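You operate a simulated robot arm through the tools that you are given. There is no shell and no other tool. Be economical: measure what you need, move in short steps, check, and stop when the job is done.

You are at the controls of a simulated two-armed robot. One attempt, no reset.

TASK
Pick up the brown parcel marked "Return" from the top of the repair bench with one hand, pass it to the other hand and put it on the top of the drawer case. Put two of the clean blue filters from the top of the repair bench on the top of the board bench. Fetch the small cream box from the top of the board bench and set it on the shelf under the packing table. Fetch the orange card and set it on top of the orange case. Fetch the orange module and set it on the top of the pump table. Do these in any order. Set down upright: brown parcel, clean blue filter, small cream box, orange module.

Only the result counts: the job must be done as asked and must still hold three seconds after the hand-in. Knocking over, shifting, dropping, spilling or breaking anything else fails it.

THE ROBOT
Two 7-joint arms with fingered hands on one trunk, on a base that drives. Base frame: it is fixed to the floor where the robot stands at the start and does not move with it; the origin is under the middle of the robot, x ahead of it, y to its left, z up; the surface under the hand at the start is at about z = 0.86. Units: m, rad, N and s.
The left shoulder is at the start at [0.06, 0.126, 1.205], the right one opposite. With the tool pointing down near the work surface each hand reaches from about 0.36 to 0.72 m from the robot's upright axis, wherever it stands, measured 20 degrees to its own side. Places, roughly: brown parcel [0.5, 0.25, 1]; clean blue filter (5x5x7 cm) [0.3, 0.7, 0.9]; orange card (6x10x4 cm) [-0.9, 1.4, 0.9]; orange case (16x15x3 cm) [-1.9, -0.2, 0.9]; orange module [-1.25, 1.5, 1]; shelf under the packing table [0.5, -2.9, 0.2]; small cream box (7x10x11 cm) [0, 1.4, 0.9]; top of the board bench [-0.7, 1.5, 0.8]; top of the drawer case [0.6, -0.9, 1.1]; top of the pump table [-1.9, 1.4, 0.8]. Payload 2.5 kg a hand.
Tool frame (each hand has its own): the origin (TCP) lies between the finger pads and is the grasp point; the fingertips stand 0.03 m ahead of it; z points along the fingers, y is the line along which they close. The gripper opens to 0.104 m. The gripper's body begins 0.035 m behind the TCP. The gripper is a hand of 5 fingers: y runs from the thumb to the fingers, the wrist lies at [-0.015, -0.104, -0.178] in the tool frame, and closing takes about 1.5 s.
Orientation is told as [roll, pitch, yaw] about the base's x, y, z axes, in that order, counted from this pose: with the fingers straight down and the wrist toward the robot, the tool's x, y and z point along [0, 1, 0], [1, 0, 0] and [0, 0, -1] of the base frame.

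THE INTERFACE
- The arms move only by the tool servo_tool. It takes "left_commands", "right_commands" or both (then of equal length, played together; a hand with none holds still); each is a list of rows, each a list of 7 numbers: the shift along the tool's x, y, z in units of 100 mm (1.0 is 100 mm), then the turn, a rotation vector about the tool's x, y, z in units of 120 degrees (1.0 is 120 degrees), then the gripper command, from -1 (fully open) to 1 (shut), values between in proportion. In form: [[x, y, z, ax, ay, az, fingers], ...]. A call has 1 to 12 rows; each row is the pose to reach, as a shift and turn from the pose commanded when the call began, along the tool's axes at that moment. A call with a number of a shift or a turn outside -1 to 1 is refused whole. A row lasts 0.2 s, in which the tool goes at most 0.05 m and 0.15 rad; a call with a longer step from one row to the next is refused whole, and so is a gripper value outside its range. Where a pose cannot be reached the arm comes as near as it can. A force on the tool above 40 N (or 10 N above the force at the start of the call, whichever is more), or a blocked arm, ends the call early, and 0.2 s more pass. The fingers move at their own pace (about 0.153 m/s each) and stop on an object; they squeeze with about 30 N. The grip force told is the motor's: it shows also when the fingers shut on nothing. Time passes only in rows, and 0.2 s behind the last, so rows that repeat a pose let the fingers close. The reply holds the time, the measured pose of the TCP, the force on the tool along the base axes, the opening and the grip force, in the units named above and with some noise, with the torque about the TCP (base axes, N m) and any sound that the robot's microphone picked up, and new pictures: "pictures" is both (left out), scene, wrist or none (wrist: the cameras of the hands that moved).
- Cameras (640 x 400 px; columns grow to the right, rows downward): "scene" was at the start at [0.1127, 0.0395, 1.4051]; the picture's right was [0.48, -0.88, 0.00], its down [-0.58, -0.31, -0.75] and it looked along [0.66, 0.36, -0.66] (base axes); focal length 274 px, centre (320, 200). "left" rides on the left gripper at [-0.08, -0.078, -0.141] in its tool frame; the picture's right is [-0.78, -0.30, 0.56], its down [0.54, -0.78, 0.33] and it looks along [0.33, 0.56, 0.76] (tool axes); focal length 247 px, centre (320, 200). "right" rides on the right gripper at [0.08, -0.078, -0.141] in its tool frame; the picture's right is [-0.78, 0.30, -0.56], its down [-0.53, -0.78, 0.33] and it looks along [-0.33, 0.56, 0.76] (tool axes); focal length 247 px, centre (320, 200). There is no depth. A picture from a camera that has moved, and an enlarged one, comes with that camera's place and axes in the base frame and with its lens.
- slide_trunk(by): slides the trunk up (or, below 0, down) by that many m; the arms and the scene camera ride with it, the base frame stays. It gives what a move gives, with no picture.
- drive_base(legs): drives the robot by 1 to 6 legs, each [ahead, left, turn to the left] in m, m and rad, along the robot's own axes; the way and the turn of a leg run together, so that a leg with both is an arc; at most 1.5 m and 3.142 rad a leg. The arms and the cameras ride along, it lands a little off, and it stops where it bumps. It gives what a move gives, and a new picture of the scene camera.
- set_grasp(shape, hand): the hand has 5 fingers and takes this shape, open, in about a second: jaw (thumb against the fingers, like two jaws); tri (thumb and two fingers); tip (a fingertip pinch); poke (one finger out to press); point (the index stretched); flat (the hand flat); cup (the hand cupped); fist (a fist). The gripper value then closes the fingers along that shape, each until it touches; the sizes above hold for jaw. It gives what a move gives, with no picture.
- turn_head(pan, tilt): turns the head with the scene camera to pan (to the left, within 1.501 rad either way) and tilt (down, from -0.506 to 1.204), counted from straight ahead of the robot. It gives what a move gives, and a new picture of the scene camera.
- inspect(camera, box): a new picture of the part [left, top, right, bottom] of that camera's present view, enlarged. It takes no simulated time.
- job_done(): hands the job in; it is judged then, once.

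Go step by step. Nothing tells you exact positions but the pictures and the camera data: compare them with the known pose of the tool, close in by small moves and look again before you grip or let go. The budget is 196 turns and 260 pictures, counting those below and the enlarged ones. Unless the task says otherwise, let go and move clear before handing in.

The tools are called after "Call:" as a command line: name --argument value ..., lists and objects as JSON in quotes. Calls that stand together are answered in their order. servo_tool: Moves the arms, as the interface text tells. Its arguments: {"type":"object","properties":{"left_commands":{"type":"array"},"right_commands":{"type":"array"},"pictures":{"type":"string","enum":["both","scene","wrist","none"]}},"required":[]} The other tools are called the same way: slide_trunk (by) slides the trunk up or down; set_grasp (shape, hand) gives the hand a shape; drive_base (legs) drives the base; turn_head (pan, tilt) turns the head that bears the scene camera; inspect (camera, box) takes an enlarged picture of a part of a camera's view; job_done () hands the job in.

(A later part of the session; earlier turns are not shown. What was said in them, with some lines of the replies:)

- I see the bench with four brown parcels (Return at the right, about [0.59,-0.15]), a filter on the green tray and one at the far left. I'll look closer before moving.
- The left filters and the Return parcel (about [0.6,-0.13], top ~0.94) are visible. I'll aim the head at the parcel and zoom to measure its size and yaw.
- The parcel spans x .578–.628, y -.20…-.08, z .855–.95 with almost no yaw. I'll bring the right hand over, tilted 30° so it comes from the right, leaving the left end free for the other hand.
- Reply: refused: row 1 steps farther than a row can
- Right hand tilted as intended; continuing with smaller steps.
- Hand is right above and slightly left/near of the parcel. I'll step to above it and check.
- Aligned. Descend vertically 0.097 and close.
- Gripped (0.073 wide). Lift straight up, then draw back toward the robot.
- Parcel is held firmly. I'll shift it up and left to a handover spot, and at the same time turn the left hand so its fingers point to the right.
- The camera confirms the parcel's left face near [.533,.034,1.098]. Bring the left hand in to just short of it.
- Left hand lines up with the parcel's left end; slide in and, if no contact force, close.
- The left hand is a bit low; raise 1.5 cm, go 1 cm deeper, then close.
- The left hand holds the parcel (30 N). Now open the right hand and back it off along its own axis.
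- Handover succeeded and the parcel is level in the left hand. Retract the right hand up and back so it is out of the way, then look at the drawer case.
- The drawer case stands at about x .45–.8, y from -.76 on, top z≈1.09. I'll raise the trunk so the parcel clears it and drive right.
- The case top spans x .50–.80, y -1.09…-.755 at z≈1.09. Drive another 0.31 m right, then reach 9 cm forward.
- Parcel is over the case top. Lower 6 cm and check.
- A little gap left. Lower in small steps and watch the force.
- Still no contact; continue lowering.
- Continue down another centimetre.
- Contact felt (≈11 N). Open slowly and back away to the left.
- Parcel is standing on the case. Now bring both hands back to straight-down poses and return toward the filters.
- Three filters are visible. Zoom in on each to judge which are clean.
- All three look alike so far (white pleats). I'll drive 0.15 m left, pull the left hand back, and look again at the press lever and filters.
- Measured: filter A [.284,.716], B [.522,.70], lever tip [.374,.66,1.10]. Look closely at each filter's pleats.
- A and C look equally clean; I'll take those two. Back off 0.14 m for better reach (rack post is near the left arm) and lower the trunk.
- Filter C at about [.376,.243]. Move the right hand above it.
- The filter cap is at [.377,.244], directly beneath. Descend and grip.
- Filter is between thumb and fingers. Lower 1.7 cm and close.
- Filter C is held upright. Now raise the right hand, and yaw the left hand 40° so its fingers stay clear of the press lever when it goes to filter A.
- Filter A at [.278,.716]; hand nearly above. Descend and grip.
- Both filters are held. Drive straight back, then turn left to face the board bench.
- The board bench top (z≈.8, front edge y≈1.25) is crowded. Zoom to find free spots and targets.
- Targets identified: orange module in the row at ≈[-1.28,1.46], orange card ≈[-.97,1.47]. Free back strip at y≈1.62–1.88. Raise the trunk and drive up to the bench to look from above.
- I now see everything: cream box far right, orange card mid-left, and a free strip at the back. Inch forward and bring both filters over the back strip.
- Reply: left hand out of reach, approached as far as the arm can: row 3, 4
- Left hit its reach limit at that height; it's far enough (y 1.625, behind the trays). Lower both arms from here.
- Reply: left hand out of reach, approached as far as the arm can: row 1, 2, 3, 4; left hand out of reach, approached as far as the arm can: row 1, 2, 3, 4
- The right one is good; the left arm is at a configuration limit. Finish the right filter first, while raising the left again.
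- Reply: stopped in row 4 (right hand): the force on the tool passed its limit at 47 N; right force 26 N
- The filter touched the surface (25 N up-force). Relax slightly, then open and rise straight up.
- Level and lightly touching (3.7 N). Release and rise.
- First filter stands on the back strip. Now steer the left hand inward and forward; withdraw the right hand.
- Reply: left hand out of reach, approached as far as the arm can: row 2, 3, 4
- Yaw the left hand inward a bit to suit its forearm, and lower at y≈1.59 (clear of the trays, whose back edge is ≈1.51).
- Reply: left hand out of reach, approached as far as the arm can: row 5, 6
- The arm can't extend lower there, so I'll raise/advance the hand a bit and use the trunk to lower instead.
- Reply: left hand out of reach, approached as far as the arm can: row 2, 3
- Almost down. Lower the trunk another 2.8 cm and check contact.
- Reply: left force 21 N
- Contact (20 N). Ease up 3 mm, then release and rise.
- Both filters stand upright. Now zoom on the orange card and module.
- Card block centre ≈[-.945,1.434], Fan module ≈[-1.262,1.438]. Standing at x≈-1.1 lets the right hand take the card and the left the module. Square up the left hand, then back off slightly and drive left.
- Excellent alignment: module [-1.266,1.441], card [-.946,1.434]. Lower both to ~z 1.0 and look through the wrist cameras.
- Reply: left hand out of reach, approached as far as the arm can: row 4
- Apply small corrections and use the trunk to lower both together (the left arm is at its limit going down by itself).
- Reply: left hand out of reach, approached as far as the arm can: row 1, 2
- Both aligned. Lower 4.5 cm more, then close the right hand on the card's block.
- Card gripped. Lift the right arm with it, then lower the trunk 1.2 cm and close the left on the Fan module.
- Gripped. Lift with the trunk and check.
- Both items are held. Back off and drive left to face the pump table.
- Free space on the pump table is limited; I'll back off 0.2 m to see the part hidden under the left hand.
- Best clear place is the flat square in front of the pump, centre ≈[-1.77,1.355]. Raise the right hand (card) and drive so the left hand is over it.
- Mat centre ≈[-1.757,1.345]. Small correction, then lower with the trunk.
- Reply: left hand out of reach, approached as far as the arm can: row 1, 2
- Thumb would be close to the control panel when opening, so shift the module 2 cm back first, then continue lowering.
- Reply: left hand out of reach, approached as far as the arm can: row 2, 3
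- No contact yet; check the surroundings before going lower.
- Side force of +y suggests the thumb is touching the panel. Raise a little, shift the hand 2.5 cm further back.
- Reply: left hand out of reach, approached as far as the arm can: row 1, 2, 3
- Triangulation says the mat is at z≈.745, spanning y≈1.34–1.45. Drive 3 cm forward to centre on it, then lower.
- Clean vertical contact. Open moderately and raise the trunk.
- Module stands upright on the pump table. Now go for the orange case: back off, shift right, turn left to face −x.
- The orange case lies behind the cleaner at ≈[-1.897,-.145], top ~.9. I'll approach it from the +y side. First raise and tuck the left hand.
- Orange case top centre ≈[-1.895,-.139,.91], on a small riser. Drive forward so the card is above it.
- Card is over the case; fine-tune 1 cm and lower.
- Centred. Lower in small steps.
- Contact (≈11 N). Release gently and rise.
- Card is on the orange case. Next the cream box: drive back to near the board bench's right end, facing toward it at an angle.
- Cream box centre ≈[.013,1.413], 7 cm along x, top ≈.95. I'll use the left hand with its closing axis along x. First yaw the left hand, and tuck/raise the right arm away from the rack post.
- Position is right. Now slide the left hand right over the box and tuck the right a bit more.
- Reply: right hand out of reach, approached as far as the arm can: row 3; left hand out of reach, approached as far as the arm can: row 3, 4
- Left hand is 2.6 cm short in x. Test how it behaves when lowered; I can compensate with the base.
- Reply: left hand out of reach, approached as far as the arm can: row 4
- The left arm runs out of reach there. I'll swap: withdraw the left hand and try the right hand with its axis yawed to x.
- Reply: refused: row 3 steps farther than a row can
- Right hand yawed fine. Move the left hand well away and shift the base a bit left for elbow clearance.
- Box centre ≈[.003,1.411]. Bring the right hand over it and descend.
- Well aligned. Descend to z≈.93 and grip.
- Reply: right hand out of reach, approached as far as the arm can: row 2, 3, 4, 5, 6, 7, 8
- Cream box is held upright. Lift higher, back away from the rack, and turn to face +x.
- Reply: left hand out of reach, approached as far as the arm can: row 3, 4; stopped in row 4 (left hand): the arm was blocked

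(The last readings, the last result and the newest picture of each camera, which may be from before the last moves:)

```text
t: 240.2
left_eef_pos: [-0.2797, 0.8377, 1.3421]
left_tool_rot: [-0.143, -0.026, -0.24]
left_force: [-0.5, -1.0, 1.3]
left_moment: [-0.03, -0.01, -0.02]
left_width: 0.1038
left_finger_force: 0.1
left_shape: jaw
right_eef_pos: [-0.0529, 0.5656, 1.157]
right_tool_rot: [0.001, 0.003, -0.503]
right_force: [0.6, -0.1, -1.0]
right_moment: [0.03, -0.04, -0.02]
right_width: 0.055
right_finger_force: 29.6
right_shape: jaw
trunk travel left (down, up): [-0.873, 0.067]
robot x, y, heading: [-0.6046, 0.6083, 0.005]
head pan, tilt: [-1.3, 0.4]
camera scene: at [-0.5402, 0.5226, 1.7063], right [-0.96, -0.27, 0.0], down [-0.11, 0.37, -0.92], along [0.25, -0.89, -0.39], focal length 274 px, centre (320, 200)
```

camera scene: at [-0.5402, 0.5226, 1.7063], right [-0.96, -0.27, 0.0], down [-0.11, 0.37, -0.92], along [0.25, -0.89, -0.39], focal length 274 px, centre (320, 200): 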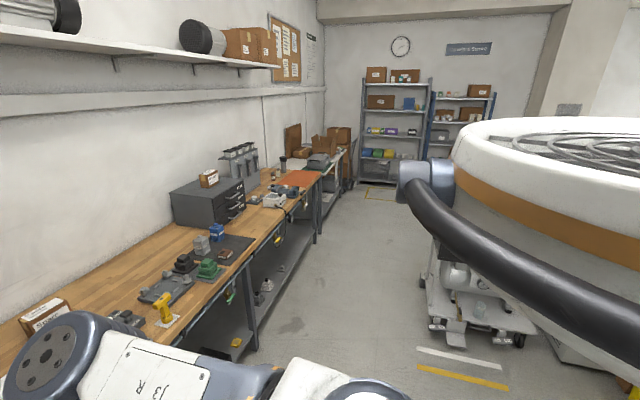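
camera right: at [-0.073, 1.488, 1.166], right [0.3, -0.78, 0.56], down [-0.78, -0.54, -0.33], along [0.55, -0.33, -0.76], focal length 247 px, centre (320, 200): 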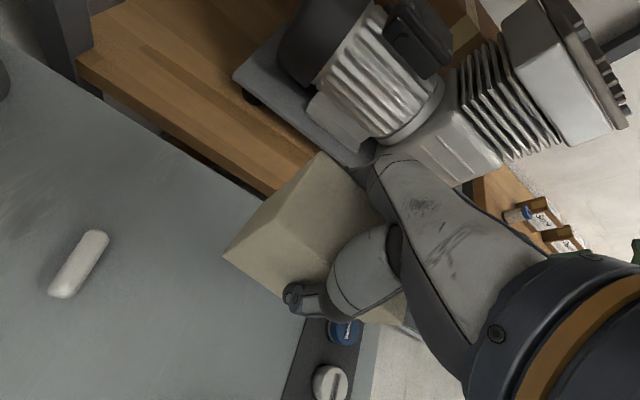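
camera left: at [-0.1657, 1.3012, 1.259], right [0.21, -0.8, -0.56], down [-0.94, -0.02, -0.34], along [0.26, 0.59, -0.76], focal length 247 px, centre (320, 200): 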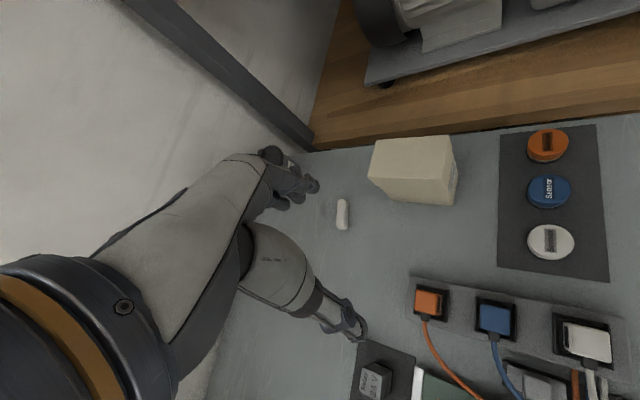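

The aisle along the benches is clear. Drive right along it toward the packing table.

Call:
drive_base --legs '[[0.05, -1.4, 0], [0, -1.3, 0]]'

Call:
turn_head --pan -0.8 --tilt 0.6

```text
t: 253.3
left_eef_pos: [-0.2327, -1.8674, 1.344]
left_tool_rot: [-0.141, -0.025, -0.24]
left_force: [-0.2, -0.4, 0.2]
left_moment: [0.0, 0.03, -0.01]
left_width: 0.104
left_finger_force: 0.0
left_shape: jaw
right_eef_pos: [-0.0059, -2.1392, 1.155]
right_tool_rot: [0.003, 0.002, -0.505]
right_force: [-1.4, -0.6, -1.3]
right_moment: [0.01, -0.01, -0.02]
right_width: 0.0551
right_finger_force: 30.0
right_shape: jaw
trunk travel left (down, up): [-0.873, 0.067]
robot x, y, heading: [-0.5592, -2.0961, 0.002]
head pan, tilt: [-1.3, 0.4]
camera scene: at [-0.4939, -2.1828, 1.7063], right [-0.96, -0.27, 0.0], down [-0.11, 0.37, -0.92], along [0.25, -0.89, -0.39], focal length 274 px, centre (320, 200)
```

scene: 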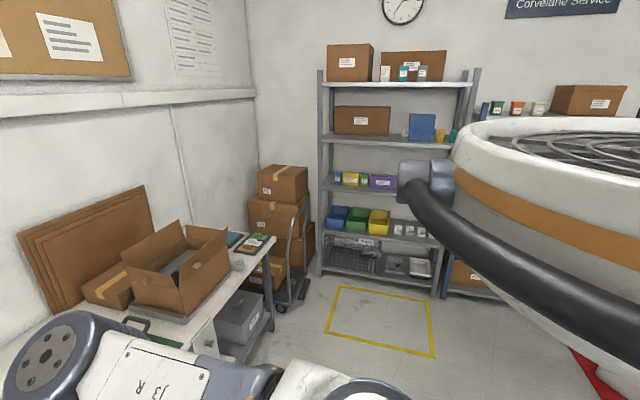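

```text
t: 254.2
left_eef_pos: [-0.2336, -1.8691, 1.3424]
left_tool_rot: [-0.144, -0.027, -0.239]
left_force: [0.4, -0.1, 0.3]
left_moment: [0.0, 0.01, 0.03]
left_width: 0.104
left_finger_force: 0.0
left_shape: jaw
right_eef_pos: [-0.0059, -2.14, 1.1547]
right_tool_rot: [0.002, 0.001, -0.506]
right_force: [0.4, -0.8, -1.7]
right_moment: [0.01, 0.04, -0.02]
right_width: 0.0551
right_finger_force: 29.9
right_shape: jaw
trunk travel left (down, up): [-0.873, 0.067]
robot x, y, heading: [-0.5573, -2.0952, 0.005]
head pan, tilt: [-0.799, 0.6]
camera scene: at [-0.4572, -2.1568, 1.6881], right [-0.72, -0.7, 0.0], down [-0.39, 0.4, -0.83], along [0.58, -0.59, -0.56], focal length 274 px, centre (320, 200)
```

scene: 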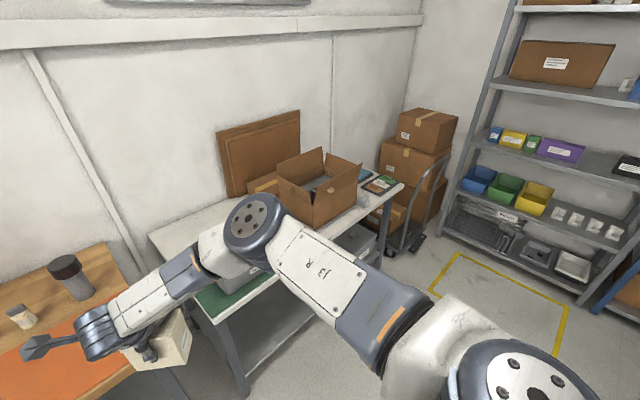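

Call:
drive_base --legs '[[-0.2, -0.8, 0]]'

Call:
slide_trunk --by -0.35

Call:
turn_head --pan 0 --tilt 0.6

```text
t: 258.7
left_eef_pos: [-0.4283, -2.6716, 1.3414]
left_tool_rot: [-0.143, -0.025, -0.228]
left_force: [-0.7, -0.3, 0.5]
left_moment: [0.01, 0.0, 0.01]
left_width: 0.1038
left_finger_force: 0.0
left_shape: jaw
right_eef_pos: [-0.1997, -2.9409, 1.1542]
right_tool_rot: [0.002, 0.001, -0.494]
right_force: [0.1, -0.7, -1.6]
right_moment: [0.02, 0.01, 0.01]
right_width: 0.0551
right_finger_force: 30.3
right_shape: jaw
trunk travel left (down, up): [-0.873, 0.067]
robot x, y, heading: [-0.7529, -2.9037, 0.015]
head pan, tilt: [-0.799, 0.6]
camera scene: at [-0.6499, -2.9632, 1.6881], right [-0.71, -0.71, 0.0], down [-0.4, 0.4, -0.82], along [0.58, -0.58, -0.57], focal length 274 px, centre (320, 200)
```

scene: 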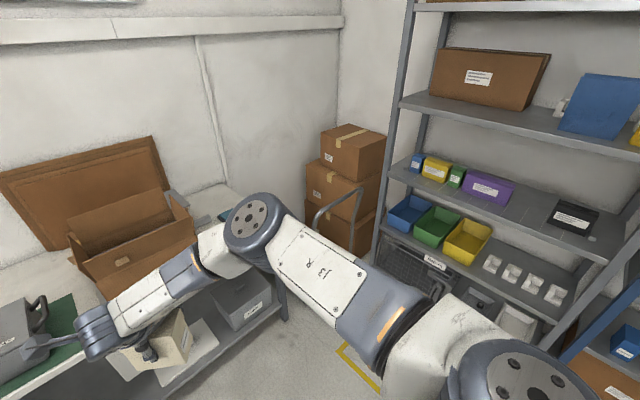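

```text
t: 262.1
left_eef_pos: [-0.4278, -2.6713, 0.992]
left_tool_rot: [-0.143, -0.025, -0.229]
left_force: [0.1, -0.2, 0.1]
left_moment: [0.01, 0.01, 0.01]
left_width: 0.1037
left_finger_force: 0.2
left_shape: jaw
right_eef_pos: [-0.1992, -2.9411, 0.8054]
right_tool_rot: [0.002, 0.002, -0.492]
right_force: [0.1, -0.9, -1.7]
right_moment: [-0.02, -0.01, -0.01]
right_width: 0.055
right_finger_force: 29.7
right_shape: jaw
trunk travel left (down, up): [-0.523, 0.417]
robot x, y, heading: [-0.7511, -2.9015, 0.015]
head pan, tilt: [-0.799, 0.6]
```

```text
t: 263.2
left_eef_pos: [-0.4287, -2.6712, 0.992]
left_tool_rot: [-0.143, -0.025, -0.23]
left_force: [0.5, -0.2, 1.1]
left_moment: [0.0, 0.03, -0.01]
left_width: 0.1038
left_finger_force: 0.1
left_shape: jaw
right_eef_pos: [-0.1994, -2.9396, 0.8041]
right_tool_rot: [0.003, 0.002, -0.491]
right_force: [0.6, -0.9, -2.1]
right_moment: [-0.01, -0.03, -0.03]
right_width: 0.0554
right_finger_force: 30.2
right_shape: jaw
trunk travel left (down, up): [-0.523, 0.417]
robot x, y, heading: [-0.7524, -2.8978, 0.015]
head pan, tilt: [0.0, 0.6]
camera scene: at [-0.6241, -2.8995, 1.3381], right [0.01, -1.0, 0.0], down [-0.56, -0.01, -0.82], along [0.82, 0.01, -0.57], focal length 274 px, centre (320, 200)
```

scene: 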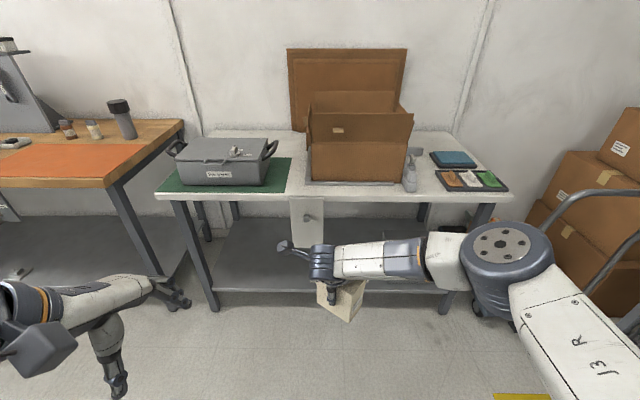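

The packing table with its lower shelf is ahead. Lower the trunk further to see under it.

Call:
slide_trunk --by -0.38

Call:
turn_head --pan 0 --tilt 0.45

Call:
inspect --camera "right" --box '[0, 0, 640, 400]'

```text
t: 266.9
left_eef_pos: [-0.4298, -2.6725, 0.6133]
left_tool_rot: [-0.143, -0.025, -0.228]
left_force: [-0.7, 0.2, -0.7]
left_moment: [-0.02, -0.03, 0.0]
left_width: 0.1038
left_finger_force: 0.1
left_shape: jaw
right_eef_pos: [-0.1981, -2.9425, 0.4247]
right_tool_rot: [0.002, 0.001, -0.492]
right_force: [-0.7, 0.4, -1.5]
right_moment: [0.02, -0.01, 0.0]
right_width: 0.0553
right_finger_force: 30.3
right_shape: jaw
trunk travel left (down, up): [-0.143, 0.797]
robot x, y, heading: [-0.7531, -2.8991, 0.011]
head pan, tilt: [0.0, 0.6]
```

```text
t: 267.6
left_eef_pos: [-0.4293, -2.6719, 0.6128]
left_tool_rot: [-0.143, -0.024, -0.229]
left_force: [0.0, -0.4, 0.6]
left_moment: [-0.02, -0.01, 0.02]
left_width: 0.1039
left_finger_force: 0.1
left_shape: jaw
right_eef_pos: [-0.1985, -2.9409, 0.426]
right_tool_rot: [0.002, 0.003, -0.492]
right_force: [0.5, -0.2, -0.6]
right_moment: [0.01, 0.03, 0.01]
right_width: 0.055
right_finger_force: 29.7
right_shape: jaw
trunk travel left (down, up): [-0.143, 0.797]
robot x, y, heading: [-0.7515, -2.9019, 0.015]
head pan, tilt: [0.0, 0.45]
camera scene: at [-0.6206, -2.8994, 0.9716], right [0.01, -1.0, 0.0], down [-0.44, -0.01, -0.9], along [0.9, 0.01, -0.44], focal length 274 px, centre (320, 200)
```

scene: 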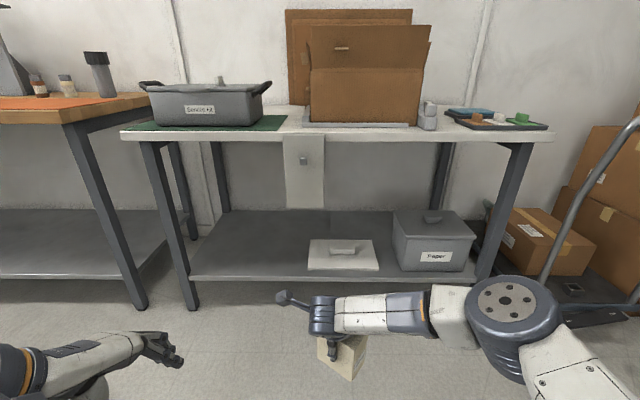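

```text
1.00 times, centred on (320, 200) of right (not enlarged: the box is as wide or as high as the picture)
camera zoom: at [-0.2292, -2.8332, 0.5662], right [-0.11, -0.82, 0.56], down [-0.94, -0.1, -0.33], along [0.33, -0.56, -0.76], focal length 247 px, centre (320, 200)
```

zoom: 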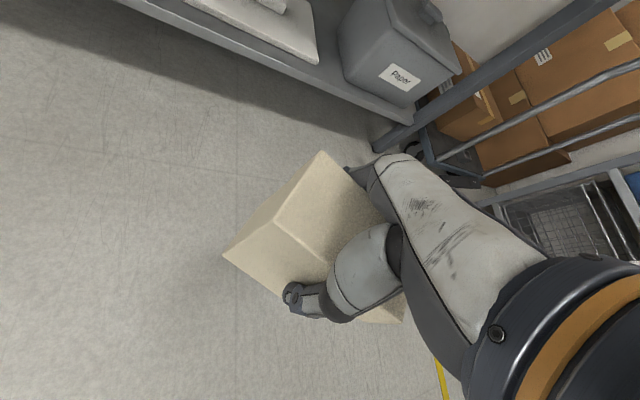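

The shelf's left half (y≈-2.63, x .25–.7) is free. Straighten the right hand, then line up and lower a bit before going in.

Call:
servo_tool --right_commands '[[-0.2, 0.2, 0, 0, 0, -0.06, 1], [-0.4, 0.45, 0, 0, 0, -0.12, 1], [-0.6, 0.65, 0, 0, 0, -0.18, 1], [-0.78, 0.87, 0, 0, 0, -0.234, 1], [-0.78, 0.87, 0, 0, 0, -0.234, 1]]' --pictures "none"

Call:
drive_base --legs '[[0, 0.425, -0.015]]'

Call:
slide_trunk --by -0.075

Call:
turn_head --pan -0.1 --tilt 0.5

```text
t: 268.8
left_eef_pos: [-0.4291, -2.6717, 0.6132]
left_tool_rot: [-0.144, -0.025, -0.23]
left_force: [-0.1, -0.2, -0.1]
left_moment: [-0.01, -0.01, -0.02]
left_width: 0.1042
left_finger_force: 0.2
left_shape: jaw
right_eef_pos: [-0.1594, -3.0509, 0.4257]
right_tool_rot: [0.001, 0.003, -0.001]
right_force: [0.2, -0.1, -1.1]
right_moment: [0.02, 0.04, 0.01]
right_width: 0.0553
right_finger_force: 29.7
right_shape: jaw
trunk travel left (down, up): [-0.143, 0.797]
robot x, y, heading: [-0.7496, -2.9013, 0.014]
head pan, tilt: [0.0, 0.45]
```

```text
t: 271.4
left_eef_pos: [-0.4305, -2.2487, 0.6135]
left_tool_rot: [-0.143, -0.024, -0.239]
left_force: [-1.2, 0.3, 0.5]
left_moment: [0.0, 0.01, -0.03]
left_width: 0.1038
left_finger_force: 0.1
left_shape: jaw
right_eef_pos: [-0.164, -2.6296, 0.4257]
right_tool_rot: [0.002, 0.002, -0.015]
right_force: [-0.3, -1.0, -1.5]
right_moment: [0.0, 0.01, -0.02]
right_width: 0.0551
right_finger_force: 30.2
right_shape: jaw
trunk travel left (down, up): [-0.143, 0.797]
robot x, y, heading: [-0.7563, -2.4749, 0.002]
head pan, tilt: [0.0, 0.45]
camera scene: at [-0.6242, -2.4741, 0.9716], right [0.0, -1.0, 0.0], down [-0.44, 0.0, -0.9], along [0.9, 0.0, -0.44], focal length 274 px, centre (320, 200)
```

scene: 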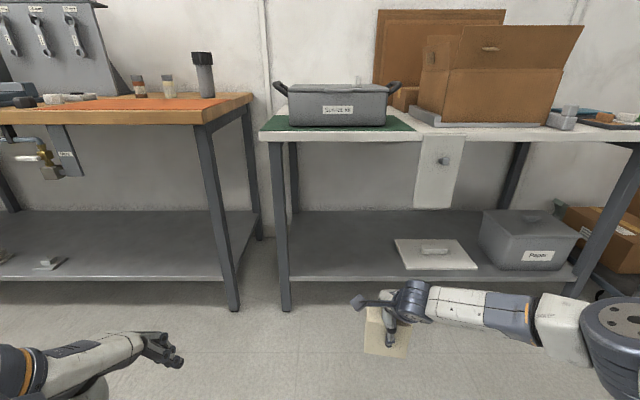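

```text
t: 272.5
left_eef_pos: [-0.4292, -2.2495, 0.5381]
left_tool_rot: [-0.144, -0.026, -0.238]
left_force: [-0.4, -0.3, 0.1]
left_moment: [-0.02, 0.0, 0.02]
left_width: 0.1041
left_finger_force: 0.1
left_shape: jaw
right_eef_pos: [-0.1644, -2.6302, 0.3515]
right_tool_rot: [0.002, 0.003, -0.014]
right_force: [0.6, 0.3, -0.3]
right_moment: [0.02, -0.04, -0.03]
right_width: 0.0553
right_finger_force: 30.2
right_shape: jaw
trunk travel left (down, up): [-0.068, 0.872]
robot x, y, heading: [-0.7553, -2.4753, 0.002]
head pan, tilt: [0.0, 0.45]
```

```text
t: 273.2
left_eef_pos: [-0.4298, -2.2487, 0.5368]
left_tool_rot: [-0.143, -0.025, -0.24]
left_force: [-0.4, 0.4, -0.8]
left_moment: [0.0, 0.0, 0.04]
left_width: 0.1038
left_finger_force: 0.0
left_shape: jaw
right_eef_pos: [-0.1628, -2.6301, 0.3496]
right_tool_rot: [0.001, 0.002, -0.014]
right_force: [0.9, -0.6, -1.9]
right_moment: [0.0, 0.01, -0.01]
right_width: 0.0551
right_finger_force: 30.5
right_shape: jaw
trunk travel left (down, up): [-0.068, 0.872]
robot x, y, heading: [-0.7541, -2.4735, 0.001]
head pan, tilt: [-0.099, 0.499]
camera scene: at [-0.6255, -2.4831, 0.8922], right [-0.1, -1.0, 0.0], down [-0.48, 0.05, -0.88], along [0.87, -0.08, -0.48], focal length 274 px, centre (320, 200)
```

scene: 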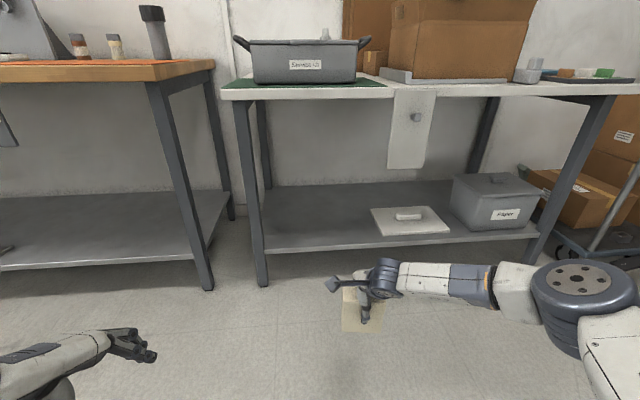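

The elbow flares right, so I'll extend the arm a bit more and stay further from the table (hanging panel at y≈-2.82). Extend, then drive in.

Call:
servo_tool --right_commands '[[0.1, 0.3, 0, 0, 0, 0, 1], [0.2, 0.6, 0, 0, 0, 0, 1], [0.2, 0.6, 0, 0, 0, 0, 1]]' --pictures "none"

Call:
drive_base --legs '[[0.3, 0.01, 0]]'

Call:
turn_head --pan -0.3 --tilt 0.7

```text
t: 274.0
left_eef_pos: [-0.43, -2.2489, 0.5381]
left_tool_rot: [-0.144, -0.024, -0.238]
left_force: [-0.3, -0.6, 0.0]
left_moment: [0.01, 0.0, 0.01]
left_width: 0.1039
left_finger_force: 0.1
left_shape: jaw
right_eef_pos: [-0.1052, -2.611, 0.3522]
right_tool_rot: [0.005, 0.002, -0.013]
right_force: [-0.1, 0.0, -2.1]
right_moment: [0.02, 0.02, -0.03]
right_width: 0.0554
right_finger_force: 29.7
right_shape: jaw
trunk travel left (down, up): [-0.068, 0.872]
robot x, y, heading: [-0.7534, -2.4796, 0.005]
head pan, tilt: [-0.099, 0.499]
```

```text
t: 276.0
left_eef_pos: [-0.1315, -2.2383, 0.5363]
left_tool_rot: [-0.143, -0.025, -0.24]
left_force: [0.0, 0.3, 0.2]
left_moment: [-0.02, 0.02, -0.02]
left_width: 0.1039
left_finger_force: 0.0
left_shape: jaw
right_eef_pos: [0.1939, -2.6019, 0.3526]
right_tool_rot: [0.001, 0.002, -0.017]
right_force: [0.2, 0.5, -1.9]
right_moment: [-0.03, 0.0, 0.01]
right_width: 0.0551
right_finger_force: 30.1
right_shape: jaw
trunk travel left (down, up): [-0.068, 0.872]
robot x, y, heading: [-0.4613, -2.464, 0.001]
head pan, tilt: [-0.099, 0.499]
camera scene: at [-0.3265, -2.4728, 0.8921], right [-0.1, -1.0, 0.0], down [-0.48, 0.05, -0.88], along [0.87, -0.09, -0.48], focal length 274 px, centre (320, 200)
```

scene: 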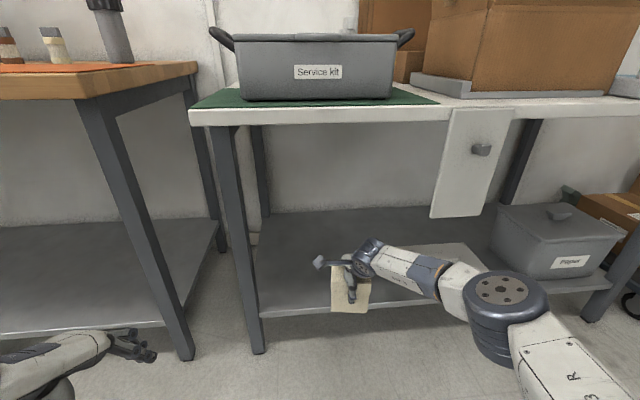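

```text
t: 276.8
left_eef_pos: [-0.13, -2.2391, 0.5371]
left_tool_rot: [-0.145, -0.025, -0.242]
left_force: [0.0, 1.2, 0.7]
left_moment: [-0.02, 0.01, 0.0]
left_width: 0.1039
left_finger_force: 0.0
left_shape: jaw
right_eef_pos: [0.1945, -2.603, 0.3525]
right_tool_rot: [0.001, 0.004, -0.016]
right_force: [-0.6, -0.2, -1.4]
right_moment: [0.01, -0.01, -0.02]
right_width: 0.0553
right_finger_force: 30.5
right_shape: jaw
trunk travel left (down, up): [-0.068, 0.872]
robot x, y, heading: [-0.4534, -2.4632, -0.0]
head pan, tilt: [-0.3, 0.7]
camera scene: at [-0.3359, -2.4889, 0.8745], right [-0.29, -0.96, 0.0], down [-0.62, 0.19, -0.77], along [0.73, -0.23, -0.64], focal length 274 px, centre (320, 200)
```

scene: 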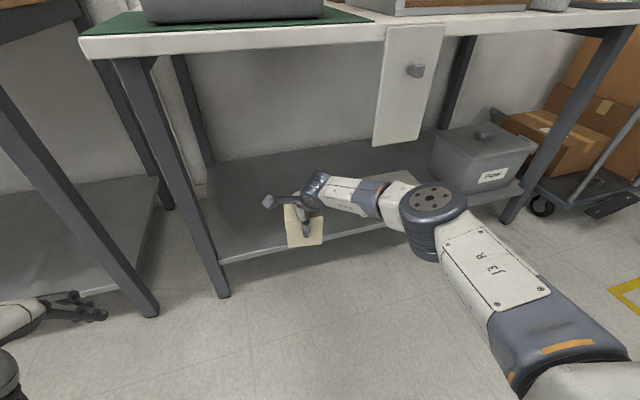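

Lower slightly (elbow must pass below the hanging panel), then drive the last 12 cm in.

Call:
slide_trunk --by -0.025

Call:
drive_base --legs '[[0.12, 0.0, 0]]'

Call:
inspect --camera "right" --box '[0, 0, 640, 400]'

```text
t: 277.5
left_eef_pos: [-0.1307, -2.2385, 0.5132]
left_tool_rot: [-0.143, -0.026, -0.241]
left_force: [-0.4, 0.6, -0.5]
left_moment: [0.01, 0.0, 0.01]
left_width: 0.1039
left_finger_force: 0.0
left_shape: jaw
right_eef_pos: [0.1944, -2.6031, 0.3273]
right_tool_rot: [0.001, 0.003, -0.015]
right_force: [0.2, 0.1, -1.6]
right_moment: [0.01, 0.03, 0.01]
right_width: 0.055
right_finger_force: 29.5
right_shape: jaw
trunk travel left (down, up): [-0.043, 0.897]
robot x, y, heading: [-0.4547, -2.4609, -0.003]
head pan, tilt: [-0.3, 0.7]
```

```text
t: 278.7
left_eef_pos: [-0.0101, -2.2391, 0.5127]
left_tool_rot: [-0.142, -0.025, -0.243]
left_force: [0.4, -0.2, 1.0]
left_moment: [0.02, 0.02, 0.04]
left_width: 0.1036
left_finger_force: 0.1
left_shape: jaw
right_eef_pos: [0.3131, -2.6031, 0.3269]
right_tool_rot: [0.001, 0.002, -0.018]
right_force: [0.5, 0.6, -1.1]
right_moment: [0.02, 0.02, 0.0]
right_width: 0.0549
right_finger_force: 29.8
right_shape: jaw
trunk travel left (down, up): [-0.043, 0.897]
robot x, y, heading: [-0.3325, -2.4646, 0.004]
head pan, tilt: [-0.3, 0.7]
camera scene: at [-0.2162, -2.489, 0.8494], right [-0.3, -0.96, 0.0], down [-0.62, 0.19, -0.76], along [0.73, -0.23, -0.64], focal length 274 px, centre (320, 200)
```

scene: 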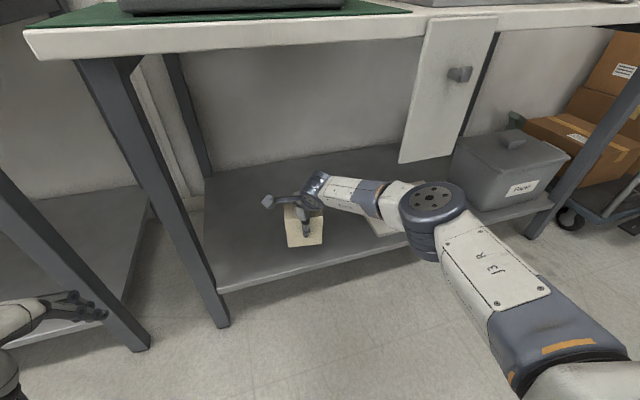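

```text
1.00 times, centred on (320, 200) of right (not enlarged: the box is as wide or as high as the picture)
camera zoom: at [0.2387, -2.5212, 0.4676], right [0.28, -0.78, 0.56], down [-0.79, -0.52, -0.33], along [0.55, -0.34, -0.76], focal length 247 px, centre (320, 200)
```

zoom: 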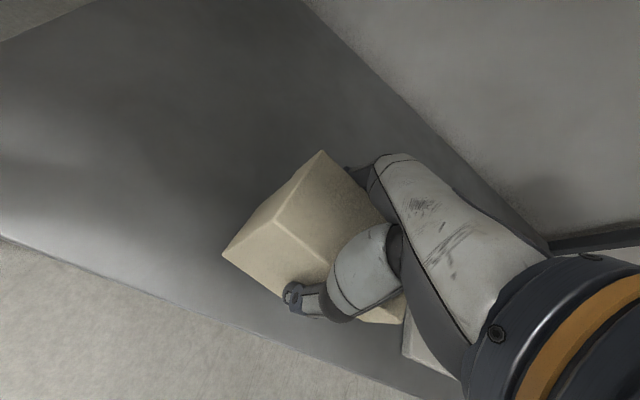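

Over the shelf. Go 3 cm deeper, then lower.

Call:
drive_base --legs '[[0.03, 0.0, 0]]'

Call:
slide_trunk --by -0.025

Call:
slide_trunk --by -0.01

Call:
inspect --camera "scene" --box '[220, 130, 400, 310]'

```text
t: 279.5
left_eef_pos: [0.0202, -2.2393, 0.5121]
left_tool_rot: [-0.143, -0.026, -0.243]
left_force: [0.1, 0.9, -0.3]
left_moment: [0.01, -0.02, 0.0]
left_width: 0.1038
left_finger_force: 0.1
left_shape: jaw
right_eef_pos: [0.3442, -2.603, 0.3281]
right_tool_rot: [0.002, 0.001, -0.017]
right_force: [0.4, 1.0, -1.9]
right_moment: [0.01, 0.03, -0.02]
right_width: 0.0552
right_finger_force: 30.5
right_shape: jaw
trunk travel left (down, up): [-0.043, 0.897]
robot x, y, heading: [-0.3016, -2.4636, 0.001]
head pan, tilt: [-0.3, 0.7]
camera scene: at [-0.1862, -2.489, 0.8494], right [-0.3, -0.96, 0.0], down [-0.62, 0.19, -0.76], along [0.73, -0.23, -0.64], focal length 274 px, centre (320, 200)
```

scene: 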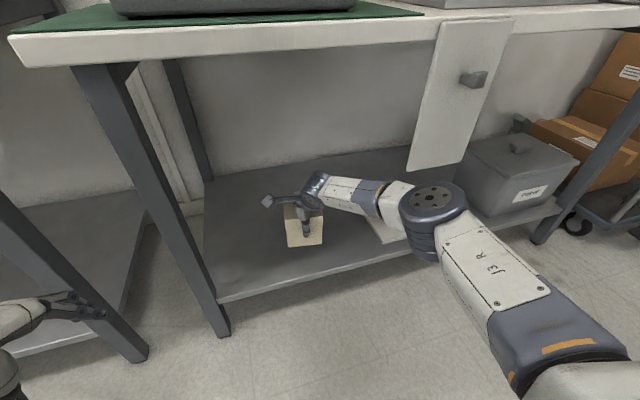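

```text
t: 280.2
left_eef_pos: [0.0198, -2.2401, 0.487]
left_tool_rot: [-0.145, -0.025, -0.243]
left_force: [-0.3, 0.9, 0.1]
left_moment: [0.02, 0.01, 0.02]
left_width: 0.104
left_finger_force: 0.0
left_shape: jaw
right_eef_pos: [0.3442, -2.6036, 0.3016]
right_tool_rot: [0.003, 0.001, -0.016]
right_force: [0.3, -0.2, -1.6]
right_moment: [0.01, 0.0, 0.01]
right_width: 0.055
right_finger_force: 29.9
right_shape: jaw
trunk travel left (down, up): [-0.018, 0.922]
robot x, y, heading: [-0.3021, -2.4645, 0.001]
head pan, tilt: [-0.3, 0.7]
```

```text
t: 280.8
left_eef_pos: [0.0195, -2.239, 0.4775]
left_tool_rot: [-0.144, -0.024, -0.243]
left_force: [0.7, 0.2, 0.3]
left_moment: [0.0, -0.05, 0.0]
left_width: 0.1041
left_finger_force: 0.2
left_shape: jaw
right_eef_pos: [0.3442, -2.603, 0.2916]
right_tool_rot: [0.002, 0.002, -0.018]
right_force: [0.2, 0.3, -1.4]
right_moment: [-0.02, -0.03, 0.03]
right_width: 0.0552
right_finger_force: 30.0
right_shape: jaw
trunk travel left (down, up): [-0.008, 0.932]
robot x, y, heading: [-0.3018, -2.4623, -0.002]
head pan, tilt: [-0.3, 0.7]
```

```text
2.22 times, centred on (310, 220) of scene
camera zoom: at [-0.1862, -2.489, 0.8144], right [-0.3, -0.96, 0.0], down [-0.62, 0.19, -0.76], along [0.73, -0.23, -0.64], focal length 609 px, centre (342, 156)
```

zoom: 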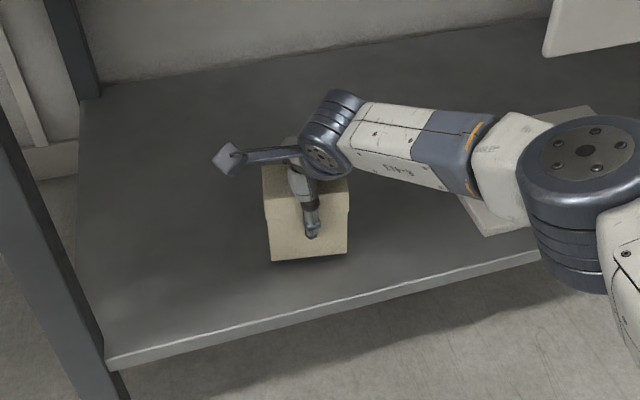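

Continue lowering with the arm in small steps.

Call:
servo_tool --right_commands '[[0, 0, 0.05, 0, 0, 0, 1], [0, 0, 0.1, 0, 0, 0, 1], [0, 0, 0.1, 0, 0, 0, 1]]' --pictures "none"

Call:
servo_tool --right_commands '[[0, 0, 0.04, 0, 0, 0, 1], [0, 0, 0.08, 0, 0, 0, 1], [0, 0, 0.08, 0, 0, 0, 1]]' --pictures "none"

Call:
servo_tool --right_commands '[[0, 0, 0.04, 0, 0, 0, 1], [0, 0, 0.08, 0, 0, 0, 1], [0, 0, 0.08, 0, 0, 0, 1]]' --pictures "none"

```text
t: 281.6
left_eef_pos: [0.0202, -2.2388, 0.4776]
left_tool_rot: [-0.144, -0.025, -0.242]
left_force: [0.6, -0.4, 0.4]
left_moment: [0.01, 0.01, 0.0]
left_width: 0.1041
left_finger_force: 0.1
left_shape: jaw
right_eef_pos: [0.3453, -2.6034, 0.2811]
right_tool_rot: [0.002, 0.001, -0.015]
right_force: [0.2, -0.1, -1.8]
right_moment: [0.02, 0.01, 0.04]
right_width: 0.0552
right_finger_force: 30.0
right_shape: jaw
trunk travel left (down, up): [-0.008, 0.932]
robot x, y, heading: [-0.3025, -2.465, 0.002]
head pan, tilt: [-0.3, 0.7]
```

```text
t: 282.4
left_eef_pos: [0.0185, -2.2385, 0.4792]
left_tool_rot: [-0.144, -0.027, -0.243]
left_force: [-0.6, 0.7, 0.7]
left_moment: [0.03, 0.0, -0.01]
left_width: 0.1039
left_finger_force: 0.0
left_shape: jaw
right_eef_pos: [0.3449, -2.6034, 0.2763]
right_tool_rot: [0.004, -0.004, -0.016]
right_force: [-1.2, -0.4, 9.1]
right_moment: [-0.04, 0.26, -0.02]
right_width: 0.0549
right_finger_force: 29.9
right_shape: jaw
trunk travel left (down, up): [-0.008, 0.932]
robot x, y, heading: [-0.3033, -2.4628, -0.001]
head pan, tilt: [-0.3, 0.7]
```

```text
t: 283.2
left_eef_pos: [0.0187, -2.2387, 0.477]
left_tool_rot: [-0.143, -0.028, -0.245]
left_force: [0.5, 0.2, -0.6]
left_moment: [0.01, -0.01, -0.02]
left_width: 0.1039
left_finger_force: 0.1
left_shape: jaw
right_eef_pos: [0.3492, -2.6026, 0.2746]
right_tool_rot: [0.004, -0.015, -0.017]
right_force: [-5.5, -0.1, 18.0]
right_moment: [-0.06, 0.46, -0.03]
right_width: 0.0545
right_finger_force: 30.2
right_shape: jaw
trunk travel left (down, up): [-0.008, 0.932]
robot x, y, heading: [-0.3051, -2.464, -0.004]
head pan, tilt: [-0.3, 0.7]
stopped in row 3 (right hand): the force on the tool passed its limit at 40 N (the readings are from after the stop); the commanded pose is now the measured one
```

In contact, a bit hard. Ease up, level, then release.

Call:
servo_tool --right_commands '[[0, -0.03, -0.03, 0.007, 0, 0, 1], [0, -0.03, -0.03, 0.007, 0, 0, 1], [0, -0.03, -0.03, 0.007, 0, 0, 1]]' --pictures "none"

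```text
t: 284.0
left_eef_pos: [0.019, -2.2393, 0.4776]
left_tool_rot: [-0.143, -0.028, -0.243]
left_force: [-0.3, 0.0, 0.1]
left_moment: [-0.02, -0.02, -0.01]
left_width: 0.1038
left_finger_force: 0.0
left_shape: jaw
right_eef_pos: [0.3448, -2.604, 0.2765]
right_tool_rot: [0.005, 0.004, -0.018]
right_force: [4.9, -0.1, 11.1]
right_moment: [-0.06, -0.17, 0.05]
right_width: 0.0555
right_finger_force: 30.2
right_shape: jaw
trunk travel left (down, up): [-0.008, 0.932]
robot x, y, heading: [-0.3092, -2.4624, -0.002]
head pan, tilt: [-0.3, 0.7]
```

Call:
servo_tool --right_commands '[[0, 0.02, -0.01, 0, 0, 0, 0.7], [0, 0.02, -0.01, 0, 0, 0, 0.4], [0, 0.02, -0.01, 0, 0, 0, 0], [0, 0.02, -0.01, 0, 0, 0, -0.5], [0, 0.02, -0.01, 0, 0, 0, -1], [0, 0.02, -0.01, 0, 0, 0, -1], [0, 0.02, -0.01, 0, 0, 0, -1], [0, 0.02, -0.3, 0, 0, 0, -1], [0, 0.02, -0.6, 0, 0, 0, -1], [0, 0.02, -1, 0, 0, 0, -1]]'

Call:
inspect --camera "scene" --box '[220, 130, 400, 310]'

```text
t: 286.2
left_eef_pos: [0.0197, -2.2388, 0.4768]
left_tool_rot: [-0.143, -0.027, -0.243]
left_force: [-0.6, 0.2, 0.1]
left_moment: [0.02, 0.0, -0.01]
left_width: 0.1039
left_finger_force: 0.0
left_shape: jaw
right_eef_pos: [0.3465, -2.6004, 0.3729]
right_tool_rot: [0.001, 0.007, -0.018]
right_force: [1.1, -0.1, 0.4]
right_moment: [0.0, 0.0, 0.03]
right_width: 0.1042
right_finger_force: 0.0
right_shape: jaw
trunk travel left (down, up): [-0.008, 0.932]
robot x, y, heading: [-0.3075, -2.4612, -0.001]
head pan, tilt: [-0.3, 0.7]
camera scene: at [-0.1864, -2.4891, 0.8144], right [-0.3, -0.96, 0.0], down [-0.62, 0.19, -0.76], along [0.73, -0.23, -0.64], focal length 274 px, centre (320, 200)
camera right: at [0.2716, -2.5191, 0.5145], right [0.29, -0.78, 0.55], down [-0.79, -0.52, -0.33], along [0.54, -0.34, -0.77], focal length 247 px, centre (320, 200)
```

scene: 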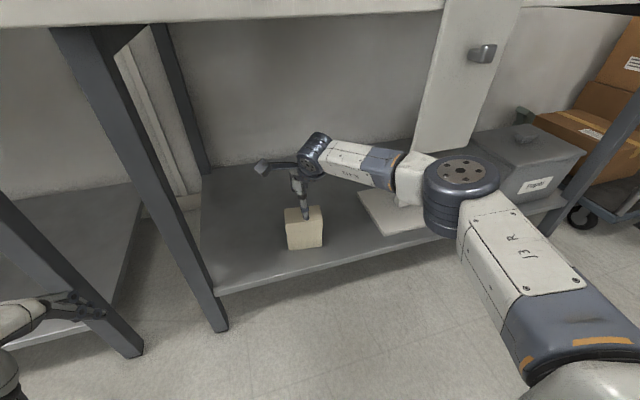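
right: 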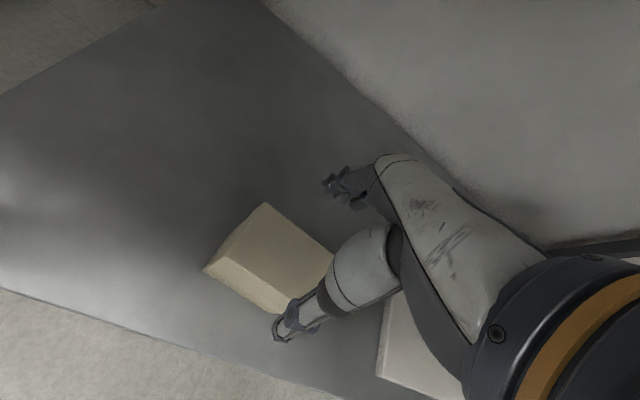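

```text
2.22 times, centred on (310, 220) of scene
camera zoom: at [-0.1864, -2.4891, 0.8144], right [-0.3, -0.96, 0.0], down [-0.62, 0.19, -0.76], along [0.73, -0.23, -0.64], focal length 609 px, centre (342, 156)
```

zoom: 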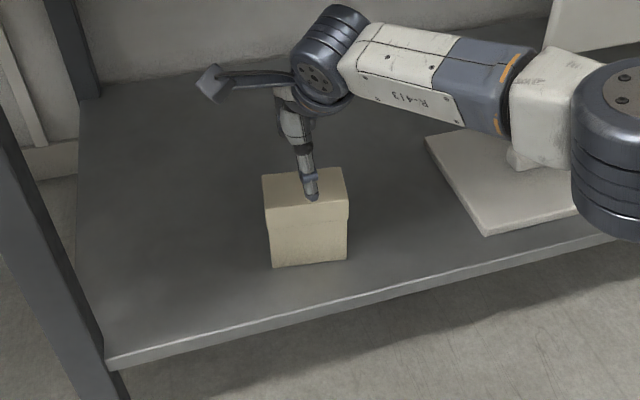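

The cream box stands on the shelf. Back straight out (fingertips clear the box top by ~4 cm).

Call:
drive_base --legs '[[-0.5, 0, 0]]'

Call:
inspect --camera "scene" --box '[200, 80, 440, 280]'

```text
t: 289.1
left_eef_pos: [-0.4747, -2.2394, 0.478]
left_tool_rot: [-0.143, -0.026, -0.244]
left_force: [0.1, 0.8, 0.7]
left_moment: [-0.02, 0.0, -0.01]
left_width: 0.1041
left_finger_force: 0.0
left_shape: jaw
right_eef_pos: [-0.1478, -2.6008, 0.3729]
right_tool_rot: [0.004, 0.007, -0.019]
right_force: [0.5, 0.4, 0.0]
right_moment: [0.04, -0.05, 0.0]
right_width: 0.1036
right_finger_force: 0.1
right_shape: jaw
trunk travel left (down, up): [-0.008, 0.932]
robot x, y, heading: [-0.7967, -2.4629, -0.003]
head pan, tilt: [-0.3, 0.7]
camera scene: at [-0.68, -2.4888, 0.8145], right [-0.3, -0.96, 0.0], down [-0.62, 0.19, -0.76], along [0.73, -0.23, -0.64], focal length 274 px, centre (320, 200)
```

scene: 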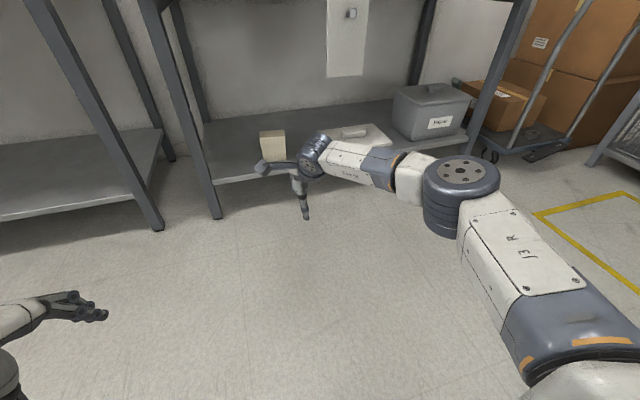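

```text
2.00 times, centred on (320, 180) of scene
camera zoom: at [-0.68, -2.4888, 0.8145], right [-0.3, -0.96, 0.0], down [-0.62, 0.19, -0.76], along [0.73, -0.23, -0.64], focal length 548 px, centre (320, 240)
```

zoom: 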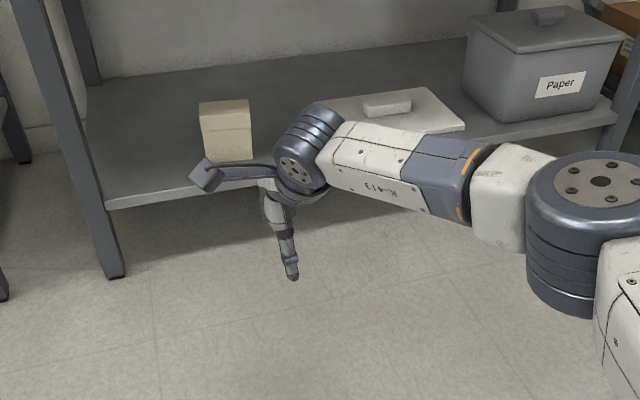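

All five items look placed as asked: parcel on the drawer case, two filters on the board bench, cream box on the packing-table shelf, card on the orange case, module on the pump table. Both hands are open and clear, so I'm handing in.

Call:
job_done

```text
The job is handed in.
```

I placed all five sets of items and handed the job in; I haven't seen the verdict.

- **Brown parcel ("Return"):** picked up with the right hand, passed to the left, and standing upright on the drawer case.
- **Clean blue filters:** two are standing upright on the free strip at the back of the board bench. One of them came from the green tray on the repair bench. I judged it clean by eye because it looked the same as the others.
- **Small cream box:** standing upright on the shelf under the packing table, near the front on the left.
- **Orange card:** lying flat on top of the orange case.
- **Orange module ("Fan"):** standing upright on the pump table. It sits on the flat dark square in front of the pump rather than on bare tabletop, because that was the only clear spot. While lowering it, a hand briefly touched the pump control panel (about 8 N). I saw nothing move.

Both hands were open and clear of everything at hand-in.
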